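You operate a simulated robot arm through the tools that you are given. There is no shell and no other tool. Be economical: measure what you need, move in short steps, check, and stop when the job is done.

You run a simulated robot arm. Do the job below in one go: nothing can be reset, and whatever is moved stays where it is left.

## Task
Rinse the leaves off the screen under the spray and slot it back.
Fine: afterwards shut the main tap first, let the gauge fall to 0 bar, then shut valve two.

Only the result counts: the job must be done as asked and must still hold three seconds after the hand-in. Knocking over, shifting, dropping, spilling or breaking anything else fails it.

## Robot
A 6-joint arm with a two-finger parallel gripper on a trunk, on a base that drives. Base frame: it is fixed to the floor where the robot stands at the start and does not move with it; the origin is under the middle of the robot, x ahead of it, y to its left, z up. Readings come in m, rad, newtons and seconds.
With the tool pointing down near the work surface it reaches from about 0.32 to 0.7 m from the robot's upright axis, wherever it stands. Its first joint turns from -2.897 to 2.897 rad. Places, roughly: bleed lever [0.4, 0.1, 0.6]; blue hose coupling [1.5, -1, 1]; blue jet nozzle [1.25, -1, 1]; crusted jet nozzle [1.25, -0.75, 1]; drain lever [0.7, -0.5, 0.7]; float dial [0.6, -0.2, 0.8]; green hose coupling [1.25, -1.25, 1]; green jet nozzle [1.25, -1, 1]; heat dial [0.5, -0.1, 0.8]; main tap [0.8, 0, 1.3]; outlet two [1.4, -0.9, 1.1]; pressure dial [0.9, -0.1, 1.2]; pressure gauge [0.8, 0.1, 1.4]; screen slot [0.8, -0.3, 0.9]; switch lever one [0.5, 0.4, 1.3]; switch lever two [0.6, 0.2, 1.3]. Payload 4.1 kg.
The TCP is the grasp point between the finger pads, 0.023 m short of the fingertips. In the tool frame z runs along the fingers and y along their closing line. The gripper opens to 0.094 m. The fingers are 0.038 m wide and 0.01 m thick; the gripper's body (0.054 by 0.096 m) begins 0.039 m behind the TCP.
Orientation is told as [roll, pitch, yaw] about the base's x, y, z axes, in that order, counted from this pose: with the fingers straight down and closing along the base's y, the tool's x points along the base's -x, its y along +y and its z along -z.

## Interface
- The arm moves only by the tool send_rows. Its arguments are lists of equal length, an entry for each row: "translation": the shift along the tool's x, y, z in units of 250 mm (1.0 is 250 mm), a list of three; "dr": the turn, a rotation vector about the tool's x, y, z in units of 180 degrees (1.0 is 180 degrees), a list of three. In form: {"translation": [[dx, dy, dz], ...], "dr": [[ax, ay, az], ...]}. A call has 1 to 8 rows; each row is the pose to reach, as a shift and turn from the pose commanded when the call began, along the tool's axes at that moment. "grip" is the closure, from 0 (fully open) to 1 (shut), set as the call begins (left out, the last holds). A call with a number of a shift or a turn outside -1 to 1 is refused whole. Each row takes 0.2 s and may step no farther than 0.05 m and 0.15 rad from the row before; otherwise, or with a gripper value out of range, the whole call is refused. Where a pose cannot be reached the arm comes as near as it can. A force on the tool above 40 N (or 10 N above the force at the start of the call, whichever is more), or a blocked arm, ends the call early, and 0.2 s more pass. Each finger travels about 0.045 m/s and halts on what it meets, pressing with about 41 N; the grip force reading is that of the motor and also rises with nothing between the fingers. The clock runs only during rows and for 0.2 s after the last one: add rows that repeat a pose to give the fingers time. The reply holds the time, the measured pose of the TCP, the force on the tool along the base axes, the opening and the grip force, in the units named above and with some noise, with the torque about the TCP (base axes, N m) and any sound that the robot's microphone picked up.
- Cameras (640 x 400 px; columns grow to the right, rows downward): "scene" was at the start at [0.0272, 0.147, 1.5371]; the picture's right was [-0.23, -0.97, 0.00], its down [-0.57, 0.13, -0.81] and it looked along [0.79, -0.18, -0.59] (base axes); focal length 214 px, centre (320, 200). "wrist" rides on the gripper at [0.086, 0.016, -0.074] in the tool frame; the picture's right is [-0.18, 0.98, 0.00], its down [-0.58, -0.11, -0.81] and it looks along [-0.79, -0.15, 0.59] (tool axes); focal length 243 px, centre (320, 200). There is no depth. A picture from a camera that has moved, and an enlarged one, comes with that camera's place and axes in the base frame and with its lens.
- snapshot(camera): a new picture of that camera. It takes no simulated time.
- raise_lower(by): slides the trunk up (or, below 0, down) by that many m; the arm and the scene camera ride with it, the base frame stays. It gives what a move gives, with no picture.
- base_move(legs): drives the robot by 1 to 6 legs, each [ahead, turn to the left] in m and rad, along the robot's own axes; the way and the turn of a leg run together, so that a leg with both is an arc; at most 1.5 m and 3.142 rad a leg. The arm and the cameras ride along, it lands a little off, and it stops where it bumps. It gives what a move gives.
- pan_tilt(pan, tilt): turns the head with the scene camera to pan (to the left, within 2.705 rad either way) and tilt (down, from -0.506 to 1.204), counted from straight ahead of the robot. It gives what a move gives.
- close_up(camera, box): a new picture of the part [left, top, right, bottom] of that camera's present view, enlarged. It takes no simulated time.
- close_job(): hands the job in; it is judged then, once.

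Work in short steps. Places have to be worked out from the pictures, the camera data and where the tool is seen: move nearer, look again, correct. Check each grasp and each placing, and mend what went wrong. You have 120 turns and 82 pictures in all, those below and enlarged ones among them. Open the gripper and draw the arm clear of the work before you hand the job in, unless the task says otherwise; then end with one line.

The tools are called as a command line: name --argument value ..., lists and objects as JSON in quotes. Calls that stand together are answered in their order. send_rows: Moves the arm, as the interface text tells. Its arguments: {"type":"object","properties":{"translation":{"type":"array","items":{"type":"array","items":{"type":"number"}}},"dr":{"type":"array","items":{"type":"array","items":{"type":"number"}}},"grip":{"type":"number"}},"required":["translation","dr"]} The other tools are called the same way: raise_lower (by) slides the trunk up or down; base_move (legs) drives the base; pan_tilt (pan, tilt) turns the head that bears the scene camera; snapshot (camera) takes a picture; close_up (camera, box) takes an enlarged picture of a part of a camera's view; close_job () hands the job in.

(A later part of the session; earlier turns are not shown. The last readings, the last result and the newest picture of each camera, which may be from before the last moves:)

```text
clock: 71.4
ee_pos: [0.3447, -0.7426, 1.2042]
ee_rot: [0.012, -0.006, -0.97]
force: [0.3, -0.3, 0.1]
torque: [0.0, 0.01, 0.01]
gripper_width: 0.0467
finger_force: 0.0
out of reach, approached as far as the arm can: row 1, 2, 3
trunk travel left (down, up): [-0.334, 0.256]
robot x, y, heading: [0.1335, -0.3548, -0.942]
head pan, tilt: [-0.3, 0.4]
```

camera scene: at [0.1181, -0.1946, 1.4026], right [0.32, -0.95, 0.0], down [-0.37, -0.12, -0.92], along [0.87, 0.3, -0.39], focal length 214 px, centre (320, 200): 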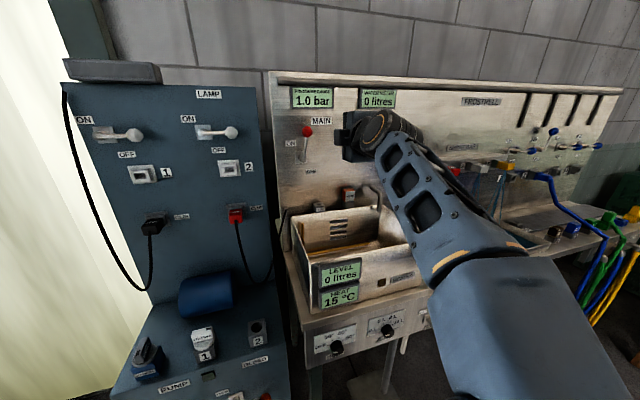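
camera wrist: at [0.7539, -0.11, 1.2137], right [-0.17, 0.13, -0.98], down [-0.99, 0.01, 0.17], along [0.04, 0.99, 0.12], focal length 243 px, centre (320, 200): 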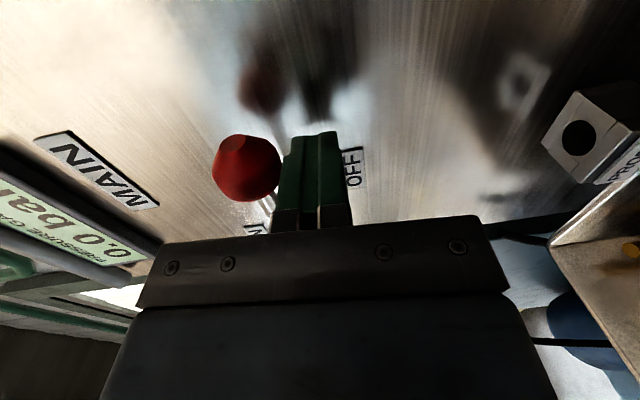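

The tool is down at z 1.20. I raise the trunk to clear the basin, drive 0.33 m along the bench and face it.

raise_lower --by 0.1

base_move --legs '[[0.33, 0], [0, 1.565]]'

pan_tilt --pan 0.25 --tilt 0.6

snapshot --camera "scene"

snapshot --camera "wrist"

```text
clock: 72.7
ee_pos: [0.3439, -0.7437, 1.3059]
ee_rot: [0.014, -0.006, -0.968]
force: [-0.4, -0.1, 0.0]
torque: [0.0, -0.03, 0.03]
gripper_width: 0.0469
finger_force: 0.2
trunk travel left (down, up): [-0.434, 0.156]
robot x, y, heading: [0.1311, -0.3518, -0.945]
head pan, tilt: [-0.3, 0.4]
```

```text
clock: 78.7
ee_pos: [0.7112, -0.4014, 1.3046]
ee_rot: [0.015, -0.004, 0.62]
force: [-1.2, 0.1, 1.0]
torque: [-0.02, 0.01, 0.01]
gripper_width: 0.0469
finger_force: 0.1
trunk travel left (down, up): [-0.434, 0.156]
robot x, y, heading: [0.3249, -0.6177, 0.644]
head pan, tilt: [-0.3, 0.4]
```

```text
clock: 79.7
ee_pos: [0.7102, -0.4013, 1.305]
ee_rot: [0.012, -0.004, 0.621]
force: [-0.9, 0.4, 1.0]
torque: [-0.04, 0.03, 0.0]
gripper_width: 0.047
finger_force: 0.0
trunk travel left (down, up): [-0.434, 0.156]
robot x, y, heading: [0.3248, -0.6179, 0.647]
head pan, tilt: [0.25, 0.6]
```

```text
44 pictures are left
camera scene: at [0.2352, -0.4517, 1.4844], right [0.78, -0.62, 0.0], down [-0.35, -0.44, -0.83], along [0.52, 0.64, -0.56], focal length 214 px, centre (320, 200)
```

scene: 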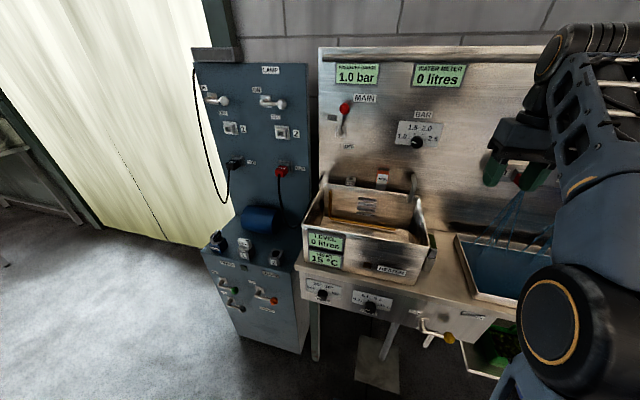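

```text
43 pictures are left
camera wrist: at [0.6314, -0.4389, 1.3775], right [-0.42, 0.91, 0.01], down [0.54, 0.24, 0.81], along [0.73, 0.35, -0.59], focal length 243 px, centre (320, 200)
```

wrist: 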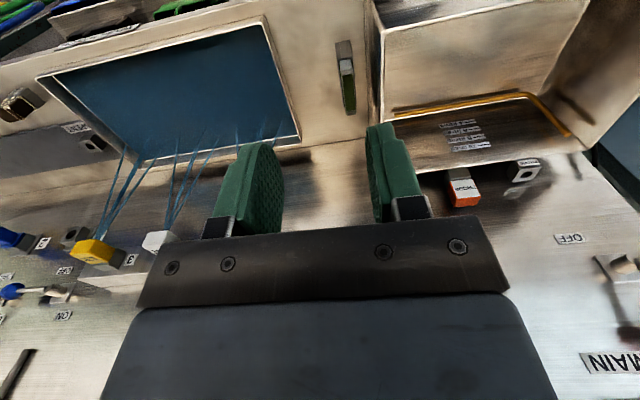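

I enlarge the screen in both views to plan the grasp.

close_up --camera "wrist" --box '[285, 20, 415, 140]'

close_up --camera "scene" --box '[400, 190, 520, 310]'

```text
3.33 times, centred on (350, 80) of wrist
camera zoom: at [0.6314, -0.4389, 1.3775], right [-0.42, 0.91, 0.01], down [0.54, 0.24, 0.81], along [0.73, 0.35, -0.59], focal length 809 px, centre (220, 600)
```

zoom: 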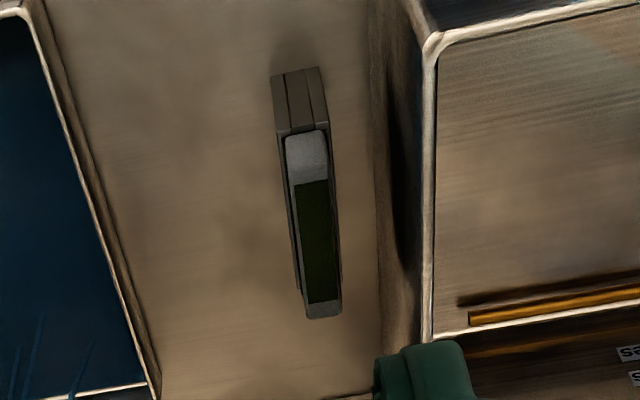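

```text
3.33 times, centred on (460, 250) of scene
camera zoom: at [0.2352, -0.4517, 1.4844], right [0.78, -0.62, 0.0], down [-0.35, -0.44, -0.83], along [0.52, 0.64, -0.56], focal length 715 px, centre (-147, 33)
```

zoom: 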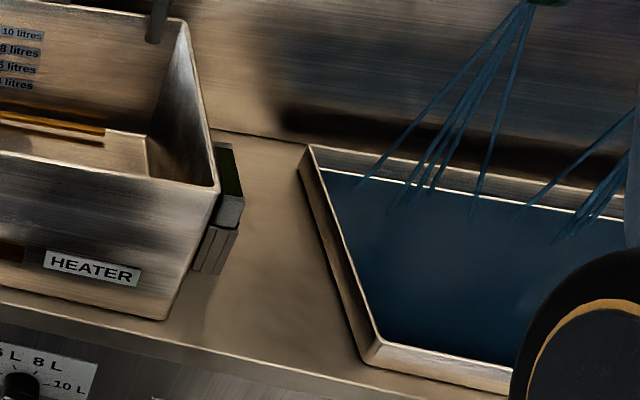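

Screen top centre is at about (0.796,-0.308), z≈1.02, long side toward the wall; the basin rim (z 1.07) is only ~4 cm left. I'll grip it slightly off-centre to the right; first hover at z≈1.12 with 0.06 m opening.

send_rows --translation '[[-0.165, 0.02, 0], [-0.33, 0.04, 0], [-0.496, 0.06, 0], [-0.496, 0.06, 0.19], [-0.496, 0.06, 0.38], [-0.496, 0.06, 0.56], [-0.496, 0.06, 0.74]]' --dr '[[0, 0, 0], [0, 0, 0], [0, 0, 0], [0, 0, 0], [0, 0, 0], [0, 0, 0], [0, 0, 0]]' --grip 0.36

snapshot --camera "wrist"

close_up --camera "scene" --box '[380, 150, 540, 290]'

```text
clock: 81.3
ee_pos: [0.804, -0.3161, 1.119]
ee_rot: [0.012, -0.005, 0.619]
force: [-0.2, -0.1, -0.7]
torque: [0.0, 0.0, 0.05]
gripper_width: 0.0605
finger_force: 0.1
out of reach, approached as far as the arm can: row 1, 2, 3, 4
trunk travel left (down, up): [-0.434, 0.156]
robot x, y, heading: [0.3253, -0.6205, 0.648]
head pan, tilt: [0.25, 0.6]
```

```text
40 pictures are left
camera wrist: at [0.7244, -0.3538, 1.1922], right [-0.42, 0.91, 0.01], down [0.54, 0.24, 0.81], along [0.73, 0.35, -0.59], focal length 243 px, centre (320, 200)
```

wrist: 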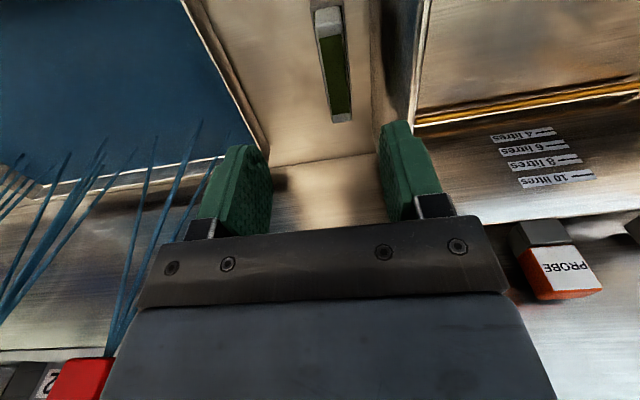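

```text
2.86 times, centred on (460, 220) of scene
camera zoom: at [0.2352, -0.4516, 1.4844], right [0.78, -0.62, 0.0], down [-0.35, -0.44, -0.83], along [0.52, 0.64, -0.56], focal length 613 px, centre (-80, 143)
```

zoom: 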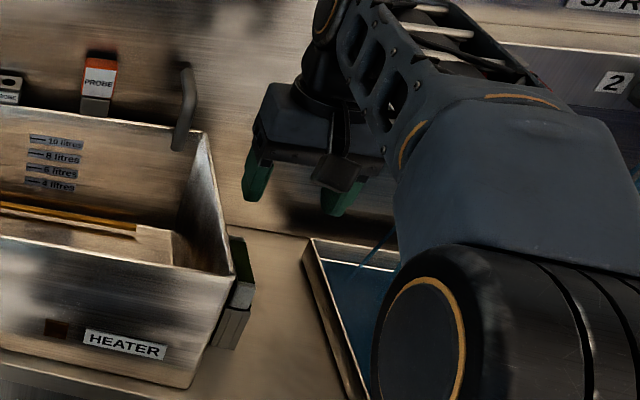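

Updated: screen centre (0.797,-0.306), about 18 mm thick; TCP is 12 mm right of centre as intended. I descend to z≈1.0.

send_rows --translation '[[0, 0, 0.18], [0, 0, 0.34], [0, 0, 0.476]]' --dr '[[0, 0, 0], [0, 0, 0], [0, 0, 0]]'

snapshot --camera "wrist"

close_up --camera "scene" --box '[380, 150, 540, 290]'

```text
clock: 82.1
ee_pos: [0.8028, -0.3123, 0.9996]
ee_rot: [0.015, -0.008, 0.617]
force: [3.5, -2.3, 0.8]
torque: [0.11, 0.21, 0.04]
gripper_width: 0.0601
finger_force: 0.0
trunk travel left (down, up): [-0.434, 0.156]
robot x, y, heading: [0.3275, -0.6178, 0.65]
head pan, tilt: [0.25, 0.6]
```

```text
38 pictures are left
camera wrist: at [0.7229, -0.3509, 1.0724], right [-0.42, 0.91, 0.01], down [0.54, 0.24, 0.81], along [0.73, 0.35, -0.59], focal length 243 px, centre (320, 200)
```

wrist: 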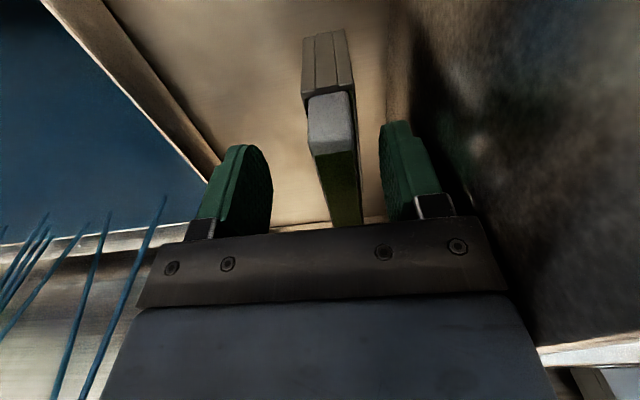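

```text
2.86 times, centred on (460, 220) of scene
camera zoom: at [0.2356, -0.452, 1.4845], right [0.78, -0.62, 0.0], down [-0.35, -0.44, -0.83], along [0.52, 0.64, -0.56], focal length 613 px, centre (-80, 143)
```

zoom: 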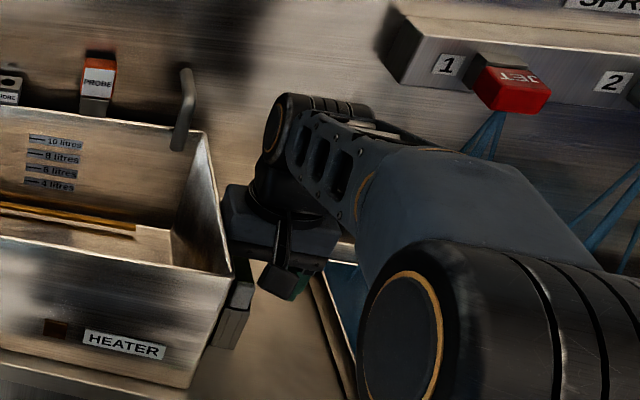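

The reading shows ~4 N sideways — light touch with the basin rim. I shift 6 mm right and close gently.

send_rows --translation '[[0, -0.024, 0], [0, -0.024, 0]]' --dr '[[0, 0, 0], [0, 0, 0]]'

send_rows --translation '[[0, 0, 0], [0, 0, 0], [0, 0, 0], [0, 0, 0]]' --dr '[[0, 0, 0], [0, 0, 0], [0, 0, 0], [0, 0, 0]]' --grip 1

snapshot --camera "wrist"

```text
clock: 82.7
ee_pos: [0.8041, -0.3177, 0.9995]
ee_rot: [0.014, -0.006, 0.619]
force: [-0.1, -0.2, 0.1]
torque: [0.04, 0.0, 0.01]
gripper_width: 0.0601
finger_force: 0.1
trunk travel left (down, up): [-0.434, 0.156]
robot x, y, heading: [0.3249, -0.6194, 0.646]
head pan, tilt: [0.25, 0.6]
```

```text
clock: 83.7
ee_pos: [0.8017, -0.3125, 0.9989]
ee_rot: [0.016, -0.006, 0.622]
force: [-18.5, 25.1, 0.6]
torque: [3.22, 1.46, 2.47]
gripper_width: 0.0295
finger_force: 41.1
trunk travel left (down, up): [-0.434, 0.156]
robot x, y, heading: [0.3248, -0.6153, 0.654]
head pan, tilt: [0.25, 0.6]
```

```text
36 pictures are left
camera wrist: at [0.7226, -0.3513, 1.0727], right [-0.42, 0.91, 0.02], down [0.54, 0.24, 0.81], along [0.73, 0.35, -0.59], focal length 243 px, centre (320, 200)
```

wrist: 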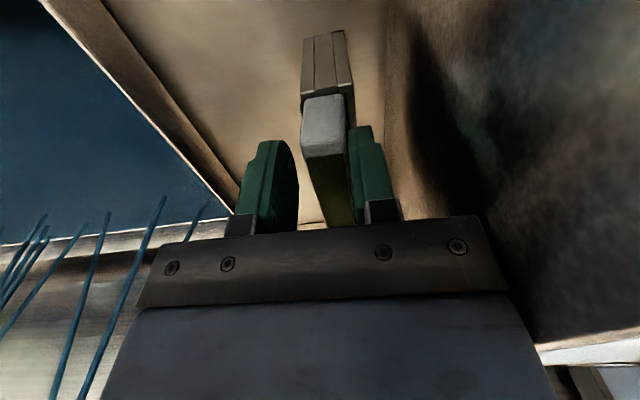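

The fingers close coupled, so off-centre gripping only pushes sideways; and centring would hit the basin. The screen is only ~0.06 m long though (front edge n≈0.448, back ≈0.507), so I'll grip it lengthwise: open, rise, and yaw the tool by 90° with the camera to the right.

send_rows --translation '[[0, 0, 0], [0, 0, 0], [0, 0, 0], [0, 0, 0]]' --dr '[[0, 0, 0], [0, 0, 0], [0, 0, 0], [0, 0, 0]]' --grip 0.36

send_rows --translation '[[0, -0.02, -0.18], [0, -0.02, -0.36], [0, -0.02, -0.54], [0, -0.02, -0.6]]' --dr '[[0, 0, 0], [0, 0, 0], [0, 0, 0], [0, 0, 0]]'

send_rows --translation '[[0, 0, 0], [0, 0, 0], [0, 0, 0], [0, 0, 0], [0, 0, 0], [0, 0, 0]]' --dr '[[0, 0, -0.045], [0, 0, -0.09], [0, 0, -0.135], [0, 0, -0.18], [0, 0, -0.225], [0, 0, -0.27]]' --grip 0

send_rows --translation '[[0, 0, 0], [0, 0, 0], [0, 0, 0], [0, 0, 0], [0, 0, 0], [0, 0, 0]]' --dr '[[0, 0, -0.04], [0, 0, -0.08], [0, 0, -0.12], [0, 0, -0.16], [0, 0, -0.2], [0, 0, -0.23]]'

snapshot --camera "wrist"

```text
clock: 84.7
ee_pos: [0.8039, -0.3176, 0.9996]
ee_rot: [0.012, -0.005, 0.618]
force: [0.6, 0.0, 0.5]
torque: [0.02, 0.01, 0.01]
gripper_width: 0.0604
finger_force: 0.1
trunk travel left (down, up): [-0.434, 0.156]
robot x, y, heading: [0.3222, -0.6158, 0.647]
head pan, tilt: [0.25, 0.6]
```

```text
clock: 85.7
ee_pos: [0.809, -0.322, 1.1493]
ee_rot: [0.013, -0.006, 0.619]
force: [0.3, -1.1, 0.0]
torque: [0.02, 0.02, 0.0]
gripper_width: 0.0601
finger_force: 0.0
trunk travel left (down, up): [-0.434, 0.156]
robot x, y, heading: [0.3292, -0.6202, 0.649]
head pan, tilt: [0.25, 0.6]
```

```text
clock: 87.1
ee_pos: [0.8105, -0.3231, 1.1504]
ee_rot: [0.005, -0.015, 1.47]
force: [0.8, 0.5, -0.1]
torque: [0.01, 0.03, -0.04]
gripper_width: 0.0939
finger_force: 0.1
trunk travel left (down, up): [-0.434, 0.156]
robot x, y, heading: [0.3226, -0.6149, 0.645]
head pan, tilt: [0.25, 0.6]
```

```text
clock: 88.5
ee_pos: [0.8085, -0.3232, 1.1495]
ee_rot: [-0.004, -0.014, 2.192]
force: [0.1, 0.2, -0.8]
torque: [-0.02, -0.02, 0.03]
gripper_width: 0.0942
finger_force: 0.1
trunk travel left (down, up): [-0.434, 0.156]
robot x, y, heading: [0.3241, -0.617, 0.647]
head pan, tilt: [0.25, 0.6]
```

```text
35 pictures are left
camera wrist: at [0.8469, -0.4039, 1.2229], right [-0.91, -0.42, 0.0], down [-0.25, 0.52, 0.81], along [-0.34, 0.74, -0.58], focal length 243 px, centre (320, 200)
```

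wrist: 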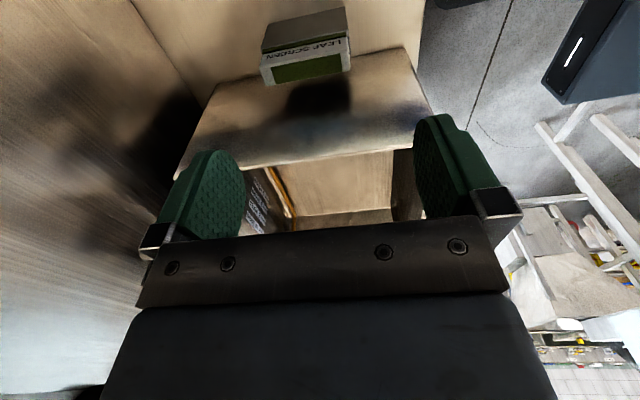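

Now I see the "LEAF SCREEN" from its side. I enlarge to locate its ends.

close_up --camera "wrist" --box '[230, 0, 390, 100]'

```text
4.00 times, centred on (310, 50) of wrist
camera zoom: at [0.8469, -0.4039, 1.2229], right [-0.91, -0.42, 0.0], down [-0.25, 0.52, 0.81], along [-0.34, 0.74, -0.58], focal length 970 px, centre (360, 800)
```

zoom: 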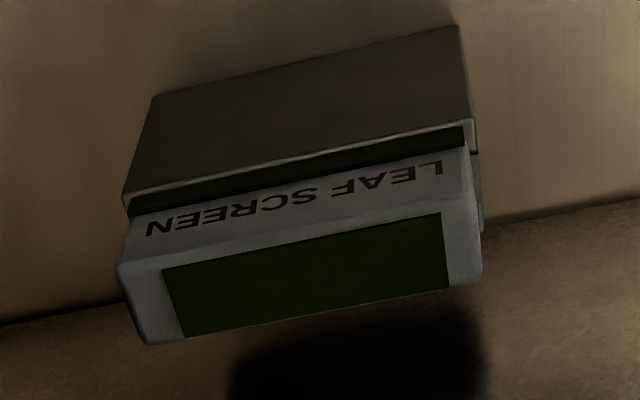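

Centre of the screen ≈ (0.808,-0.302), length ~0.072 m. I centre over it and descend to z≈1.01 so tips stay above the holder.

send_rows --translation '[[-0.066, -0.05, 0], [-0.066, -0.05, 0.16], [-0.066, -0.05, 0.32], [-0.066, -0.05, 0.44]]' --dr '[[0, 0, 0], [0, 0, 0], [0, 0, 0], [0, 0, 0]]'

snapshot --camera "wrist"

```text
clock: 89.5
ee_pos: [0.8099, -0.3019, 1.0389]
ee_rot: [-0.004, -0.016, 2.193]
force: [0.5, -0.4, -0.8]
torque: [-0.01, 0.0, 0.03]
gripper_width: 0.0938
finger_force: 0.1
trunk travel left (down, up): [-0.434, 0.156]
robot x, y, heading: [0.3262, -0.6175, 0.649]
head pan, tilt: [0.25, 0.6]
```

```text
33 pictures are left
camera wrist: at [0.8463, -0.3825, 1.1121], right [-0.91, -0.42, 0.0], down [-0.25, 0.53, 0.81], along [-0.34, 0.74, -0.58], focal length 243 px, centre (320, 200)
```

wrist: 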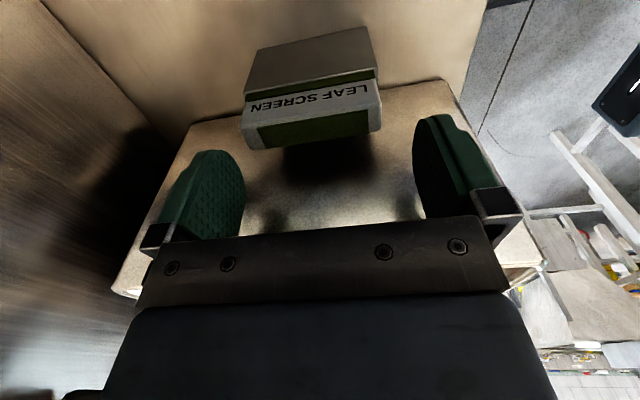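

Recomputed: top z≈1.0, centre n≈0.487. I shift 4 mm toward the wall, descend to z≈0.998 and close.

send_rows --translation '[[0, -0.016, 0.08], [0, -0.016, 0.164], [0, -0.016, 0.164]]' --dr '[[0, 0, 0], [0, 0, 0], [0, 0, 0]]'

send_rows --translation '[[0, 0, 0], [0, 0, 0], [0, 0, 0]]' --dr '[[0, 0, 0], [0, 0, 0], [0, 0, 0]]' --grip 1

snapshot --camera "wrist"

```text
clock: 90.0
ee_pos: [0.8151, -0.2973, 1.0243]
ee_rot: [-0.036, -0.016, 2.187]
force: [0.5, -0.3, 12.7]
torque: [0.34, 0.52, 0.01]
gripper_width: 0.0938
finger_force: 0.0
trunk travel left (down, up): [-0.434, 0.156]
robot x, y, heading: [0.3279, -0.6173, 0.648]
head pan, tilt: [0.25, 0.6]
stopped in row 2: the force on the tool passed its limit at 56 N (the readings are from after the stop); the commanded pose is now the measured one
```

```text
clock: 90.8
ee_pos: [0.8148, -0.2971, 1.0248]
ee_rot: [-0.035, -0.015, 2.187]
force: [4.2, 2.8, 31.1]
torque: [0.64, 1.41, -0.2]
gripper_width: 0.023
finger_force: 0.1
trunk travel left (down, up): [-0.434, 0.156]
robot x, y, heading: [0.3249, -0.6148, 0.648]
head pan, tilt: [0.25, 0.6]
```

```text
32 pictures are left
camera wrist: at [0.8501, -0.3795, 1.0957], right [-0.91, -0.42, -0.03], down [-0.26, 0.51, 0.82], along [-0.33, 0.75, -0.57], focal length 243 px, centre (320, 200)
```

wrist: 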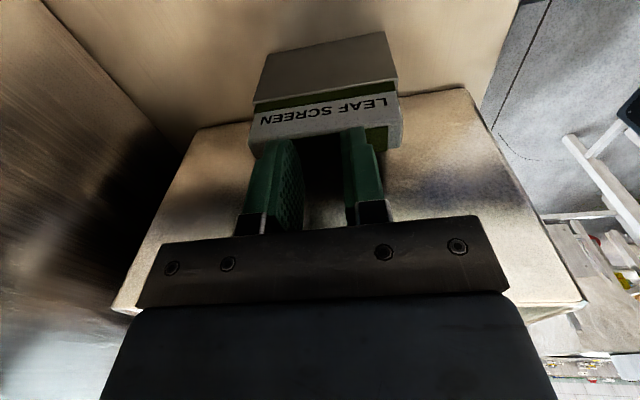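

Descent was blocked at z≈1.024 (56 N) and the fingers closed above the screen. I open, raise a bit, and look at what touched.

send_rows --translation '[[0, 0, -0.02], [0, 0, -0.02], [0, 0, -0.02], [0, 0, -0.02]]' --dr '[[0, 0, 0], [0, 0, 0], [0, 0, 0], [0, 0, 0]]' --grip 0.5

close_up --camera "scene" --box '[380, 130, 540, 290]'

close_up --camera "wrist" --box '[200, 10, 440, 240]'

```text
clock: 91.8
ee_pos: [0.8137, -0.2972, 1.0264]
ee_rot: [-0.028, -0.016, 2.19]
force: [0.1, -0.1, 0.0]
torque: [0.01, 0.02, -0.04]
gripper_width: 0.047
finger_force: 0.0
trunk travel left (down, up): [-0.434, 0.156]
robot x, y, heading: [0.3271, -0.6186, 0.645]
head pan, tilt: [0.25, 0.6]
```

```text
2.50 times, centred on (460, 210) of scene
camera zoom: at [0.2351, -0.4515, 1.4843], right [0.78, -0.62, 0.0], down [-0.35, -0.44, -0.83], along [0.52, 0.64, -0.56], focal length 536 px, centre (-30, 175)
```

zoom: 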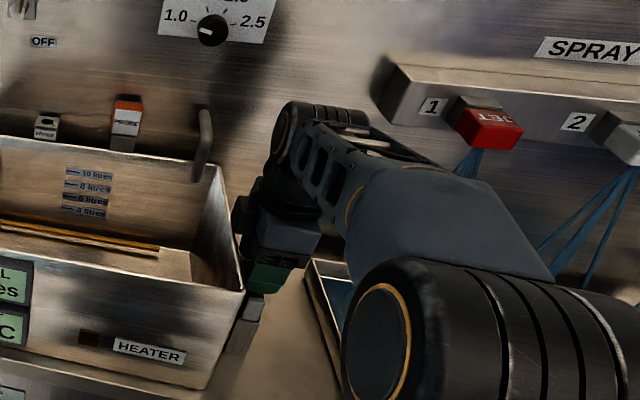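

```text
1.74 times, centred on (320, 125) of wrist
camera zoom: at [0.8506, -0.3792, 1.0975], right [-0.91, -0.42, -0.02], down [-0.26, 0.51, 0.82], along [-0.33, 0.75, -0.58], focal length 422 px, centre (320, 330)
```

zoom: 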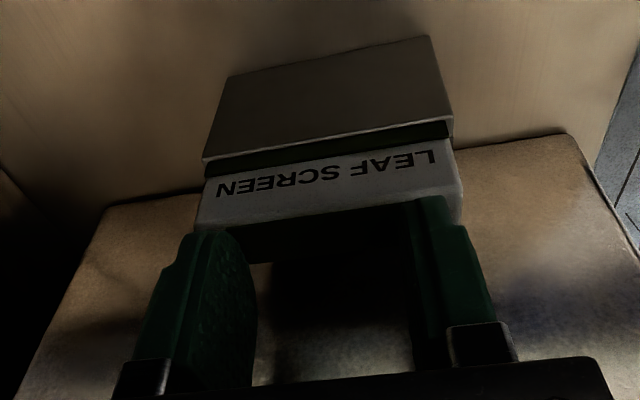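

The screen nearly fills the opening, so a fingertip likely landed on its end. I level the tool, open fully, rise slightly and look at the gaps on both sides.

send_rows --translation '[[0, 0, -0.04], [0, 0, -0.04], [0, 0, -0.04], [0, 0, -0.04]]' --dr '[[-0.009, 0.005, 0], [-0.009, 0.005, 0], [-0.009, 0.005, 0], [-0.009, 0.005, 0]]' --grip 0

close_up --camera "wrist" --box '[140, 30, 500, 250]'

```text
clock: 92.8
ee_pos: [0.8144, -0.2971, 1.036]
ee_rot: [-0.002, -0.001, 2.188]
force: [-0.3, -0.7, 0.9]
torque: [0.01, -0.03, -0.03]
gripper_width: 0.094
finger_force: 0.0
trunk travel left (down, up): [-0.434, 0.156]
robot x, y, heading: [0.3267, -0.6204, 0.646]
head pan, tilt: [0.25, 0.6]
```

```text
1.78 times, centred on (320, 140) of wrist
camera zoom: at [0.8506, -0.3771, 1.1103], right [-0.91, -0.42, 0.0], down [-0.25, 0.54, 0.81], along [-0.34, 0.73, -0.59], focal length 431 px, centre (320, 307)
```

zoom: 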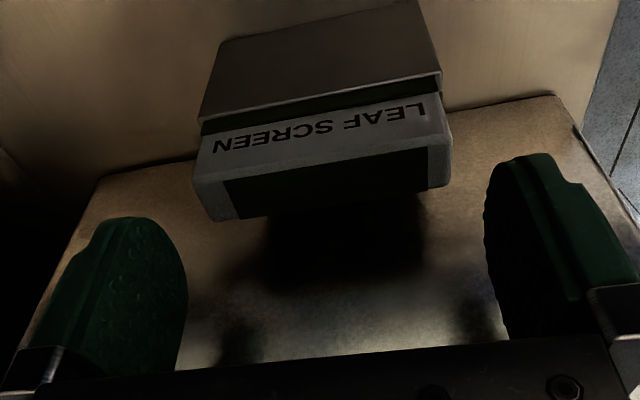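

The torque after the stop puts the contact ~45 mm left of the TCP: the gripper body hit the basin rim, not the screen (screen is centred: n 0.448–0.528). I tilt the tool 25° about the closing line so its top leans right, away from the basin.

send_rows --translation '[[0, 0, -0.04], [0, 0, -0.04], [0, 0, -0.04], [0, 0, -0.04]]' --dr '[[0, -0.035, 0], [0, -0.07, 0], [0, -0.105, 0], [0, -0.139, 0]]'

snapshot --camera "wrist"

```text
clock: 93.8
ee_pos: [0.8145, -0.2973, 1.0467]
ee_rot: [-0.001, -0.439, 2.188]
force: [-0.1, 0.3, 0.7]
torque: [0.01, -0.03, -0.04]
gripper_width: 0.0941
finger_force: 0.1
trunk travel left (down, up): [-0.434, 0.156]
robot x, y, heading: [0.325, -0.6137, 0.647]
head pan, tilt: [0.25, 0.6]
```

```text
28 pictures are left
camera wrist: at [0.865, -0.3959, 1.0761], right [-0.9, -0.43, 0.08], down [-0.02, 0.21, 0.98], along [-0.44, 0.88, -0.2], focal length 243 px, centre (320, 200)
```

wrist: 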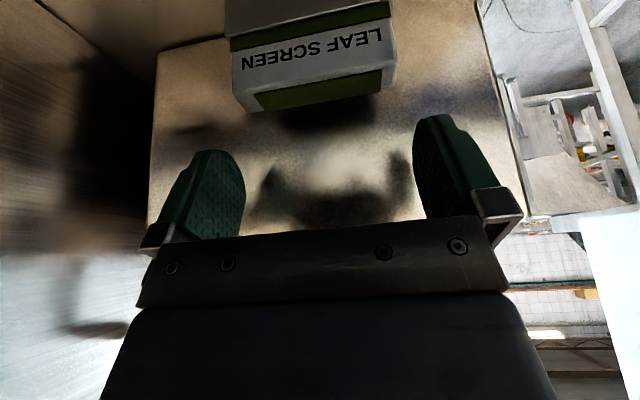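

Views agree: screen top z≈0.997, n 0.45–0.53, and the TCP is centred. I descend vertically to z≈0.999.

send_rows --translation '[[0.04, 0, 0.087], [0.081, 0, 0.174], [0.081, 0, 0.174]]' --dr '[[0, 0, 0], [0, 0, 0], [0, 0, 0]]'

```text
clock: 94.6
ee_pos: [0.8138, -0.2962, 0.9985]
ee_rot: [0.0, -0.439, 2.189]
force: [0.0, -0.8, -0.6]
torque: [-0.04, 0.0, 0.02]
gripper_width: 0.094
finger_force: 0.1
trunk travel left (down, up): [-0.434, 0.156]
robot x, y, heading: [0.3258, -0.615, 0.653]
head pan, tilt: [0.25, 0.6]
```

No contact. I close the gripper.

send_rows --translation '[[0, 0, 0], [0, 0, 0], [0, 0, 0], [0, 0, 0]]' --dr '[[0, 0, 0], [0, 0, 0], [0, 0, 0], [0, 0, 0]]' --grip 1

snapshot --camera "wrist"

```text
clock: 95.6
ee_pos: [0.815, -0.2962, 0.998]
ee_rot: [0.0, -0.437, 2.186]
force: [-0.4, 0.1, 0.1]
torque: [-0.01, 0.02, -0.02]
gripper_width: 0.0834
finger_force: 41.0
trunk travel left (down, up): [-0.434, 0.156]
robot x, y, heading: [0.3229, -0.6159, 0.645]
head pan, tilt: [0.25, 0.6]
```

```text
27 pictures are left
camera wrist: at [0.8648, -0.3955, 1.028], right [-0.9, -0.43, 0.08], down [-0.02, 0.21, 0.98], along [-0.44, 0.88, -0.2], focal length 243 px, centre (320, 200)
```

wrist: 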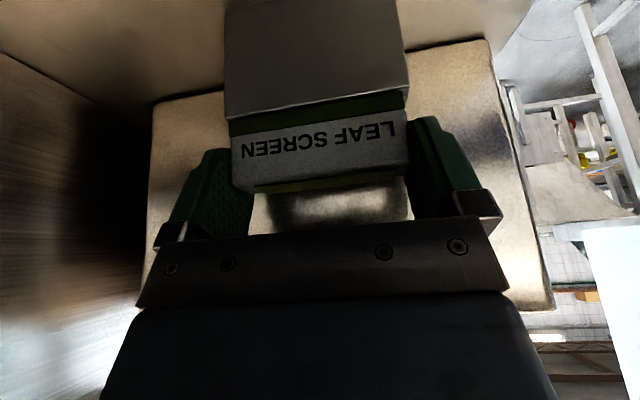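

Gripped at 0.083 m with balanced forces. I lift straight up 0.15 m.

send_rows --translation '[[-0.051, 0, -0.109], [-0.101, 0, -0.2175], [-0.169, 0, -0.3625], [-0.2536, 0, -0.5438]]' --dr '[[0, 0, 0], [0, 0, 0], [0, 0, 0], [0, 0, 0]]'

snapshot --camera "wrist"

snapshot --camera "scene"

```text
clock: 96.6
ee_pos: [0.8153, -0.297, 1.1464]
ee_rot: [0.0, -0.437, 2.187]
force: [0.7, 0.3, -0.2]
torque: [0.0, 0.0, 0.01]
gripper_width: 0.0831
finger_force: 41.2
trunk travel left (down, up): [-0.434, 0.156]
robot x, y, heading: [0.3249, -0.6142, 0.648]
head pan, tilt: [0.25, 0.6]
```

```text
26 pictures are left
camera wrist: at [0.8653, -0.3956, 1.1767], right [-0.9, -0.43, 0.08], down [-0.02, 0.22, 0.98], along [-0.44, 0.88, -0.2], focal length 243 px, centre (320, 200)
```

wrist: 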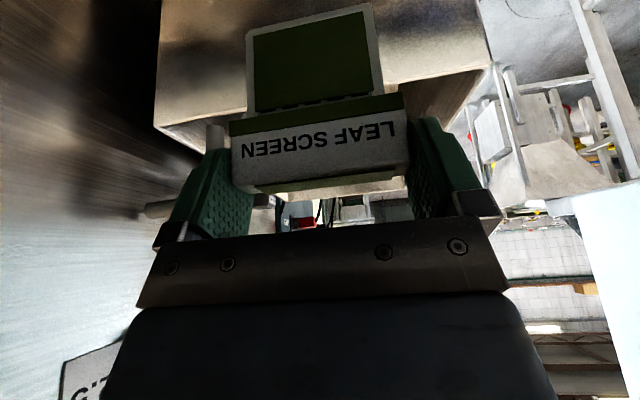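

```text
25 pictures are left
camera scene: at [0.2353, -0.4514, 1.4843], right [0.78, -0.62, 0.0], down [-0.35, -0.44, -0.83], along [0.52, 0.64, -0.57], focal length 214 px, centre (320, 200)
```

scene: 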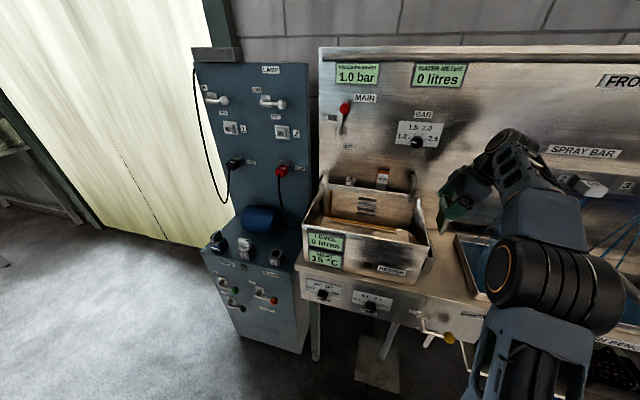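

Held well. I enlarge to see where the leaves are on the panel.

close_up --camera "wrist" --box '[215, 0, 425, 200]'

close_up --camera "scene" --box '[420, 150, 520, 240]'

```text
2.00 times, centred on (320, 100) of wrist
camera zoom: at [0.8653, -0.3956, 1.1767], right [-0.9, -0.43, 0.08], down [-0.02, 0.22, 0.98], along [-0.44, 0.88, -0.2], focal length 485 px, centre (320, 400)
```

zoom: 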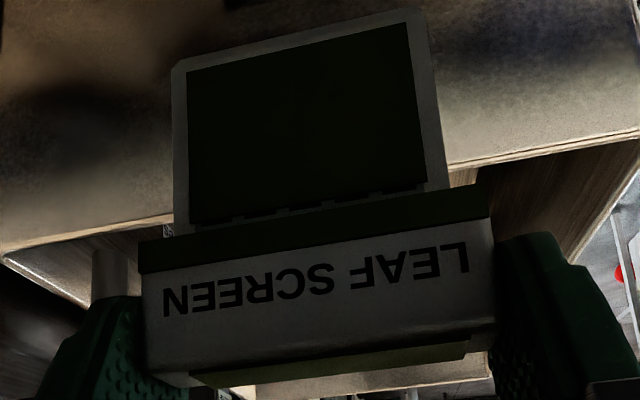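

```text
4.44 times, centred on (470, 195) of scene
camera zoom: at [0.2353, -0.4514, 1.4843], right [0.78, -0.62, 0.0], down [-0.35, -0.44, -0.83], along [0.52, 0.64, -0.57], focal length 953 px, centre (-347, 222)
```

zoom: 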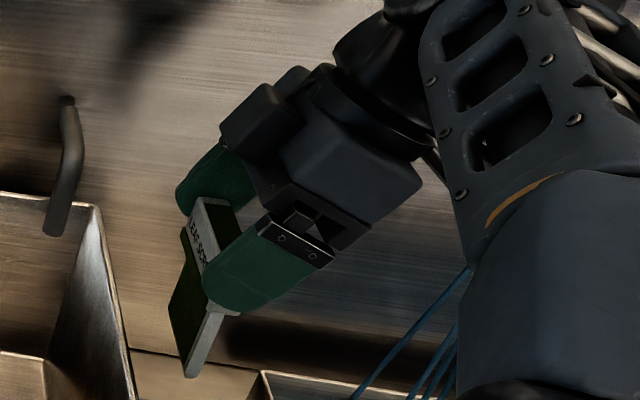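

Panel (dark green) hangs below the handle. I'll bring it under jet 1 (t≈0.91, n≈0.56, z 1.2) with the tool pointing at the wall. First lift and move right/back, then yaw the tool back by 90° about the vertical.

send_rows --translation '[[0.093, 0.067, -0.117], [0.185, 0.133, -0.233], [0.278, 0.2, -0.35]]' --dr '[[0, 0, 0], [0, 0, 0], [0, 0, 0]]'

send_rows --translation '[[0, 0, 0], [0, 0, 0], [0, 0, 0], [0, 0, 0], [0, 0, 0], [0, 0, 0]]' --dr '[[0.0188, 0, 0.0404], [0.0377, 0, 0.0807], [0.0565, 0, 0.1211], [0.0753, 0, 0.1615], [0.0942, 0, 0.2019], [0.113, 0, 0.2422]]'

send_rows --translation '[[0, 0, 0], [0, 0, 0], [0, 0, 0], [0, 0, 0], [0, 0, 0], [0, 0, 0]]' --dr '[[0.0164, 0, 0.0352], [0.0328, 0, 0.0704], [0.0492, 0, 0.1055], [0.0656, 0, 0.1407], [0.082, 0, 0.1759], [0.0984, 0, 0.2111]]'

```text
clock: 97.4
ee_pos: [0.8326, -0.4092, 1.1979]
ee_rot: [0.0, -0.437, 2.186]
force: [-0.2, 0.0, 0.0]
torque: [0.02, 0.0, 0.03]
gripper_width: 0.0834
finger_force: 41.1
trunk travel left (down, up): [-0.434, 0.156]
robot x, y, heading: [0.3267, -0.6178, 0.649]
head pan, tilt: [0.25, 0.6]
```

```text
clock: 98.8
ee_pos: [0.8334, -0.408, 1.1981]
ee_rot: [0.001, -0.437, 1.345]
force: [0.0, 0.9, -0.7]
torque: [0.0, -0.03, -0.02]
gripper_width: 0.0835
finger_force: 41.1
trunk travel left (down, up): [-0.434, 0.156]
robot x, y, heading: [0.3265, -0.6167, 0.647]
head pan, tilt: [0.25, 0.6]
```

```text
clock: 100.2
ee_pos: [0.8325, -0.4078, 1.1985]
ee_rot: [0.0, -0.437, 0.615]
force: [-0.7, 0.0, -1.2]
torque: [0.03, 0.01, -0.01]
gripper_width: 0.0831
finger_force: 40.7
trunk travel left (down, up): [-0.434, 0.156]
robot x, y, heading: [0.3289, -0.6178, 0.65]
head pan, tilt: [0.25, 0.6]
```

Now I pitch the tool forward by ~56° so the panel reaches toward the wall.

send_rows --translation '[[0, 0, 0], [0, 0, 0], [0, 0, 0], [0, 0, 0], [0, 0, 0], [0, 0, 0], [0, 0, 0]]' --dr '[[0, -0.0446, 0], [0, -0.0892, 0], [0, -0.1338, 0], [0, -0.1784, 0], [0, -0.223, 0], [0, -0.2676, 0], [0, -0.3122, 0]]'

pan_tilt --pan 0.0 --tilt 0.55

snapshot --camera "scene"

```text
clock: 101.8
ee_pos: [0.8318, -0.4082, 1.197]
ee_rot: [-0.004, -1.417, 0.618]
force: [1.0, -0.4, -1.0]
torque: [0.04, 0.05, 0.01]
gripper_width: 0.0836
finger_force: 41.3
trunk travel left (down, up): [-0.434, 0.156]
robot x, y, heading: [0.3263, -0.6141, 0.646]
head pan, tilt: [0.25, 0.6]
```

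```text
clock: 102.6
ee_pos: [0.8321, -0.407, 1.198]
ee_rot: [0.0, -1.418, 0.614]
force: [-0.9, -0.1, -0.1]
torque: [-0.03, 0.05, -0.02]
gripper_width: 0.0834
finger_force: 41.2
trunk travel left (down, up): [-0.434, 0.156]
robot x, y, heading: [0.3262, -0.6185, 0.65]
head pan, tilt: [0.0, 0.55]
```

```text
22 pictures are left
camera scene: at [0.2516, -0.4664, 1.4889], right [0.6, -0.8, 0.0], down [-0.42, -0.32, -0.85], along [0.68, 0.51, -0.52], focal length 214 px, centre (320, 200)
```

scene: 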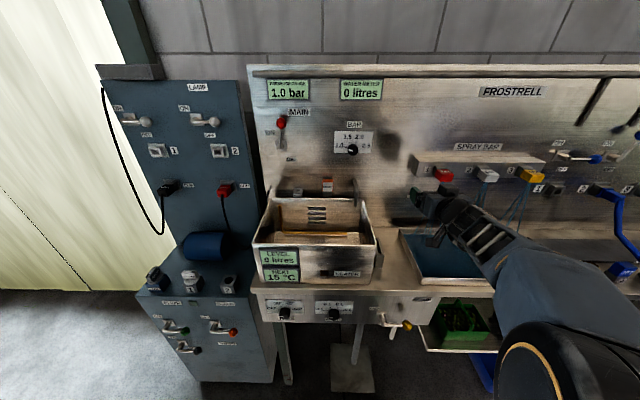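

Screen now points at the wall, just left of jet 1. I go down, then right, then forward beneath jet 1.

send_rows --translation '[[0.184, 0, 0.028], [0.368, 0, 0.057], [0.368, -0.182, 0.057], [0.368, -0.364, 0.057], [0.347, -0.364, 0.19], [0.326, -0.364, 0.326]]' --dr '[[0, 0, 0], [0, 0, 0], [0, 0, 0], [0, 0, 0], [0, 0, 0], [0, 0, 0]]'

close_up --camera "scene" --box '[370, 130, 570, 290]'

snapshot --camera "wrist"

```text
clock: 104.0
ee_pos: [0.9411, -0.4432, 1.1052]
ee_rot: [-0.001, -1.417, 0.618]
force: [-0.6, -0.6, -0.8]
torque: [-0.03, 0.01, -0.01]
gripper_width: 0.0832
finger_force: 41.1
trunk travel left (down, up): [-0.434, 0.156]
robot x, y, heading: [0.3242, -0.6226, 0.647]
head pan, tilt: [0.0, 0.55]
```

```text
2.50 times, centred on (470, 210) of scene
camera zoom: at [0.2518, -0.4662, 1.4888], right [0.6, -0.8, 0.0], down [-0.42, -0.32, -0.85], along [0.68, 0.51, -0.52], focal length 536 px, centre (-55, 175)
```

zoom: 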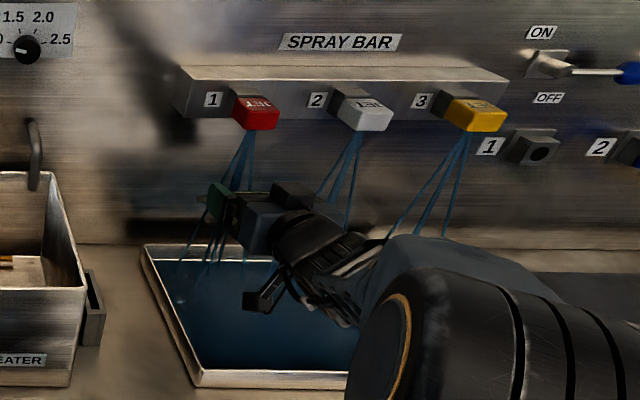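

```text
20 pictures are left
camera wrist: at [0.8604, -0.4796, 1.0289], right [-0.55, 0.82, 0.18], down [-0.51, -0.5, 0.7], along [0.66, 0.29, 0.69], focal length 243 px, centre (320, 200)
```

wrist: 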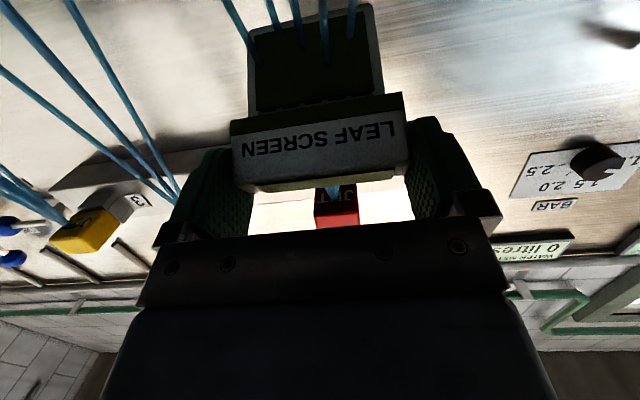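

The streams of jet 1 cross the panel. I hold it there, sweeping a little to cover all of the panel.

send_rows --translation '[[0, 0, 0.06], [0, 0.06, 0.06], [0, 0.06, 0], [0, 0.06, -0.06], [0, -0.06, -0.06], [0, -0.06, 0], [0, -0.06, 0.06], [0, 0, 0]]' --dr '[[0, 0, 0], [0, 0, 0], [0, 0, 0], [0, 0, 0], [0, 0, 0], [0, 0, 0], [0, 0, 0], [0, 0, 0]]'

send_rows --translation '[[0, 0, 0], [0, 0, 0], [0, 0, 0], [0, 0, 0], [0, 0, 0], [0, 0, 0], [0, 0, 0], [0, 0, 0]]' --dr '[[0, 0, 0], [0, 0, 0], [0, 0, 0], [0, 0, 0], [0, 0, 0], [0, 0, 0], [0, 0, 0], [0, 0, 0]]'

snapshot --camera "wrist"

```text
clock: 105.8
ee_pos: [0.9397, -0.4418, 1.1055]
ee_rot: [-0.003, -1.416, 0.618]
force: [0.3, 0.0, -1.9]
torque: [0.01, 0.03, 0.02]
gripper_width: 0.0832
finger_force: 41.0
trunk travel left (down, up): [-0.434, 0.156]
robot x, y, heading: [0.3219, -0.6154, 0.646]
head pan, tilt: [0.0, 0.55]
```

```text
clock: 107.6
ee_pos: [0.9411, -0.4429, 1.105]
ee_rot: [0.001, -1.418, 0.616]
force: [-0.1, -0.1, -1.4]
torque: [-0.05, 0.0, 0.02]
gripper_width: 0.0834
finger_force: 41.1
trunk travel left (down, up): [-0.434, 0.156]
robot x, y, heading: [0.326, -0.6165, 0.648]
head pan, tilt: [0.0, 0.55]
```

```text
19 pictures are left
camera wrist: at [0.86, -0.4798, 1.0297], right [-0.55, 0.82, 0.18], down [-0.52, -0.5, 0.7], along [0.66, 0.29, 0.69], focal length 243 px, centre (320, 200)
```

wrist: 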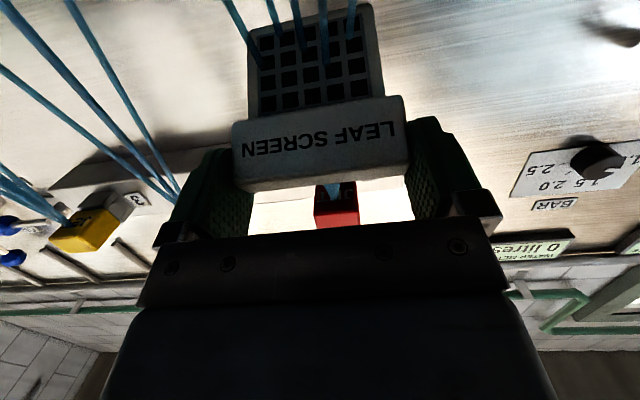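

The mesh is clean. I reverse out: back, left, up, and then pitch back.

send_rows --translation '[[0.021, 0, -0.136], [0.042, 0, -0.269], [0.042, 0.182, -0.269], [0.042, 0.364, -0.269], [-0.142, 0.364, -0.298], [-0.326, 0.364, -0.326]]' --dr '[[0, 0, 0], [0, 0, 0], [0, 0, 0], [0, 0, 0], [0, 0, 0], [0, 0, 0]]'

send_rows --translation '[[0, 0, 0], [0, 0, 0], [0, 0, 0], [0, 0, 0], [0, 0, 0], [0, 0, 0], [0, 0, 0]]' --dr '[[0, 0.0446, 0], [0, 0.0892, 0], [0, 0.1338, 0], [0, 0.1784, 0], [0, 0.223, 0], [0, 0.2676, 0], [0, 0.3122, 0]]'

send_rows --translation '[[0, 0, 0], [0, 0, 0], [0, 0, 0], [0, 0, 0], [0, 0, 0], [0, 0, 0]]' --dr '[[-0.0188, 0, -0.0404], [-0.0377, 0, -0.0807], [-0.0565, 0, -0.1211], [-0.0753, 0, -0.1615], [-0.0942, 0, -0.2019], [-0.113, 0, -0.2422]]'

send_rows --translation '[[0, 0, 0], [0, 0, 0], [0, 0, 0], [0, 0, 0], [0, 0, 0], [0, 0, 0]]' --dr '[[-0.0164, 0, -0.0352], [-0.0328, 0, -0.0704], [-0.0492, 0, -0.1055], [-0.0656, 0, -0.1407], [-0.082, 0, -0.1759], [-0.0984, 0, -0.2111]]'

```text
clock: 109.0
ee_pos: [0.8331, -0.4069, 1.1985]
ee_rot: [-0.002, -1.417, 0.619]
force: [-0.8, -0.4, -1.5]
torque: [-0.04, 0.03, -0.02]
gripper_width: 0.0834
finger_force: 41.5
trunk travel left (down, up): [-0.434, 0.156]
robot x, y, heading: [0.3248, -0.6158, 0.64]
head pan, tilt: [0.0, 0.55]
```

```text
clock: 110.6
ee_pos: [0.8329, -0.4079, 1.1986]
ee_rot: [0.001, -0.433, 0.617]
force: [0.2, 1.0, -1.5]
torque: [-0.01, 0.0, 0.01]
gripper_width: 0.083
finger_force: 40.9
trunk travel left (down, up): [-0.434, 0.156]
robot x, y, heading: [0.3253, -0.6178, 0.651]
head pan, tilt: [0.0, 0.55]
```

```text
clock: 112.0
ee_pos: [0.8316, -0.4071, 1.1979]
ee_rot: [-0.001, -0.436, 1.46]
force: [-0.2, 0.2, -1.3]
torque: [0.04, 0.03, -0.02]
gripper_width: 0.0833
finger_force: 41.1
trunk travel left (down, up): [-0.434, 0.156]
robot x, y, heading: [0.324, -0.6154, 0.648]
head pan, tilt: [0.0, 0.55]
```

```text
clock: 113.4
ee_pos: [0.8306, -0.4077, 1.1983]
ee_rot: [-0.001, -0.437, 2.19]
force: [-0.4, 0.1, -1.4]
torque: [-0.01, 0.01, 0.01]
gripper_width: 0.0831
finger_force: 41.0
trunk travel left (down, up): [-0.434, 0.156]
robot x, y, heading: [0.3253, -0.6136, 0.648]
head pan, tilt: [0.0, 0.55]
```

Back at the pre-rotation pose. I return over the slot and check the measured pose.

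send_rows --translation '[[-0.093, -0.067, 0.117], [-0.185, -0.133, 0.233], [-0.278, -0.2, 0.35], [-0.278, -0.2, 0.35]]' --dr '[[0, 0, 0], [0, 0, 0], [0, 0, 0], [0, 0, 0]]'

send_rows --translation '[[0, 0, 0]]' --dr '[[0, 0, 0]]'

snapshot --camera "wrist"

```text
clock: 114.4
ee_pos: [0.8153, -0.2966, 1.1489]
ee_rot: [-0.001, -0.436, 2.188]
force: [0.9, 0.1, -0.8]
torque: [0.0, -0.01, -0.02]
gripper_width: 0.0835
finger_force: 40.7
trunk travel left (down, up): [-0.434, 0.156]
robot x, y, heading: [0.3252, -0.6182, 0.645]
head pan, tilt: [0.0, 0.55]
```

```text
clock: 114.8
ee_pos: [0.8169, -0.2961, 1.1494]
ee_rot: [-0.001, -0.437, 2.189]
force: [0.2, -0.2, -1.5]
torque: [-0.01, -0.02, 0.04]
gripper_width: 0.083
finger_force: 40.5
trunk travel left (down, up): [-0.434, 0.156]
robot x, y, heading: [0.3263, -0.6174, 0.65]
head pan, tilt: [0.0, 0.55]
```

```text
18 pictures are left
camera wrist: at [0.8656, -0.3957, 1.1787], right [-0.9, -0.43, 0.08], down [-0.02, 0.21, 0.98], along [-0.44, 0.88, -0.2], focal length 243 px, centre (320, 200)
```

wrist: 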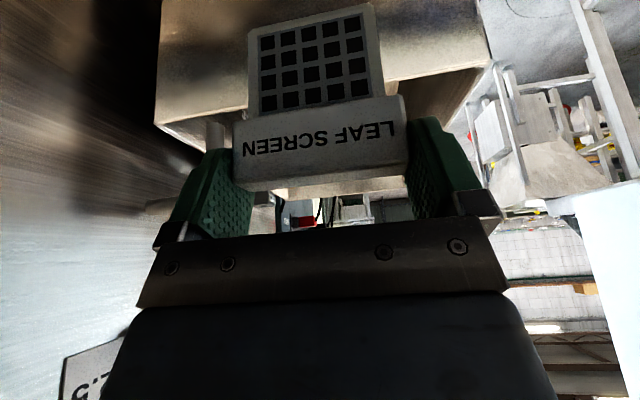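

Identical to the picture after lifting. I lower slowly into the slot.

send_rows --translation '[[0.055, 0, 0.118], [0.097, 0, 0.208], [0.135, 0, 0.289], [0.165, 0, 0.354]]' --dr '[[0, 0, 0], [0, 0, 0], [0, 0, 0], [0, 0, 0]]'

send_rows --translation '[[0.03, 0, 0.065], [0.06, 0, 0.129], [0.08, 0, 0.172], [0.0895, 0, 0.192]]' --dr '[[0, 0, 0], [0, 0, 0], [0, 0, 0], [0, 0, 0]]'

snapshot --camera "wrist"

```text
clock: 115.8
ee_pos: [0.8154, -0.2977, 1.0511]
ee_rot: [0.0, -0.436, 2.187]
force: [0.0, 1.2, -0.5]
torque: [-0.04, 0.0, 0.01]
gripper_width: 0.0837
finger_force: 41.5
trunk travel left (down, up): [-0.434, 0.156]
robot x, y, heading: [0.3252, -0.6147, 0.649]
head pan, tilt: [0.0, 0.55]
```

```text
clock: 116.8
ee_pos: [0.8144, -0.2977, 0.9991]
ee_rot: [-0.005, -0.435, 2.188]
force: [-0.3, -0.4, 4.9]
torque: [0.16, -0.25, -0.01]
gripper_width: 0.0832
finger_force: 40.8
trunk travel left (down, up): [-0.434, 0.156]
robot x, y, heading: [0.325, -0.619, 0.647]
head pan, tilt: [0.0, 0.55]
```

```text
17 pictures are left
camera wrist: at [0.865, -0.396, 1.0288], right [-0.9, -0.43, 0.07], down [-0.02, 0.21, 0.98], along [-0.44, 0.88, -0.2], focal length 243 px, centre (320, 200)
```

wrist: 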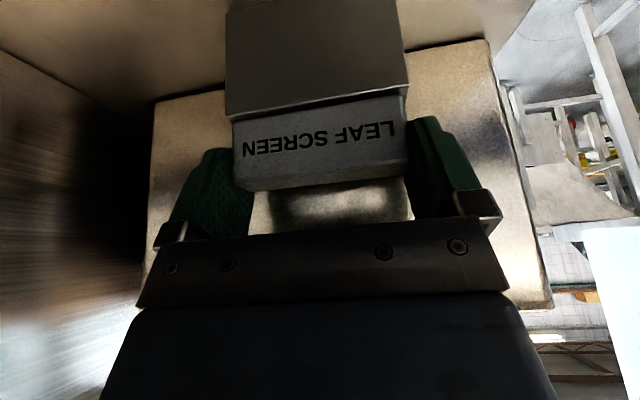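

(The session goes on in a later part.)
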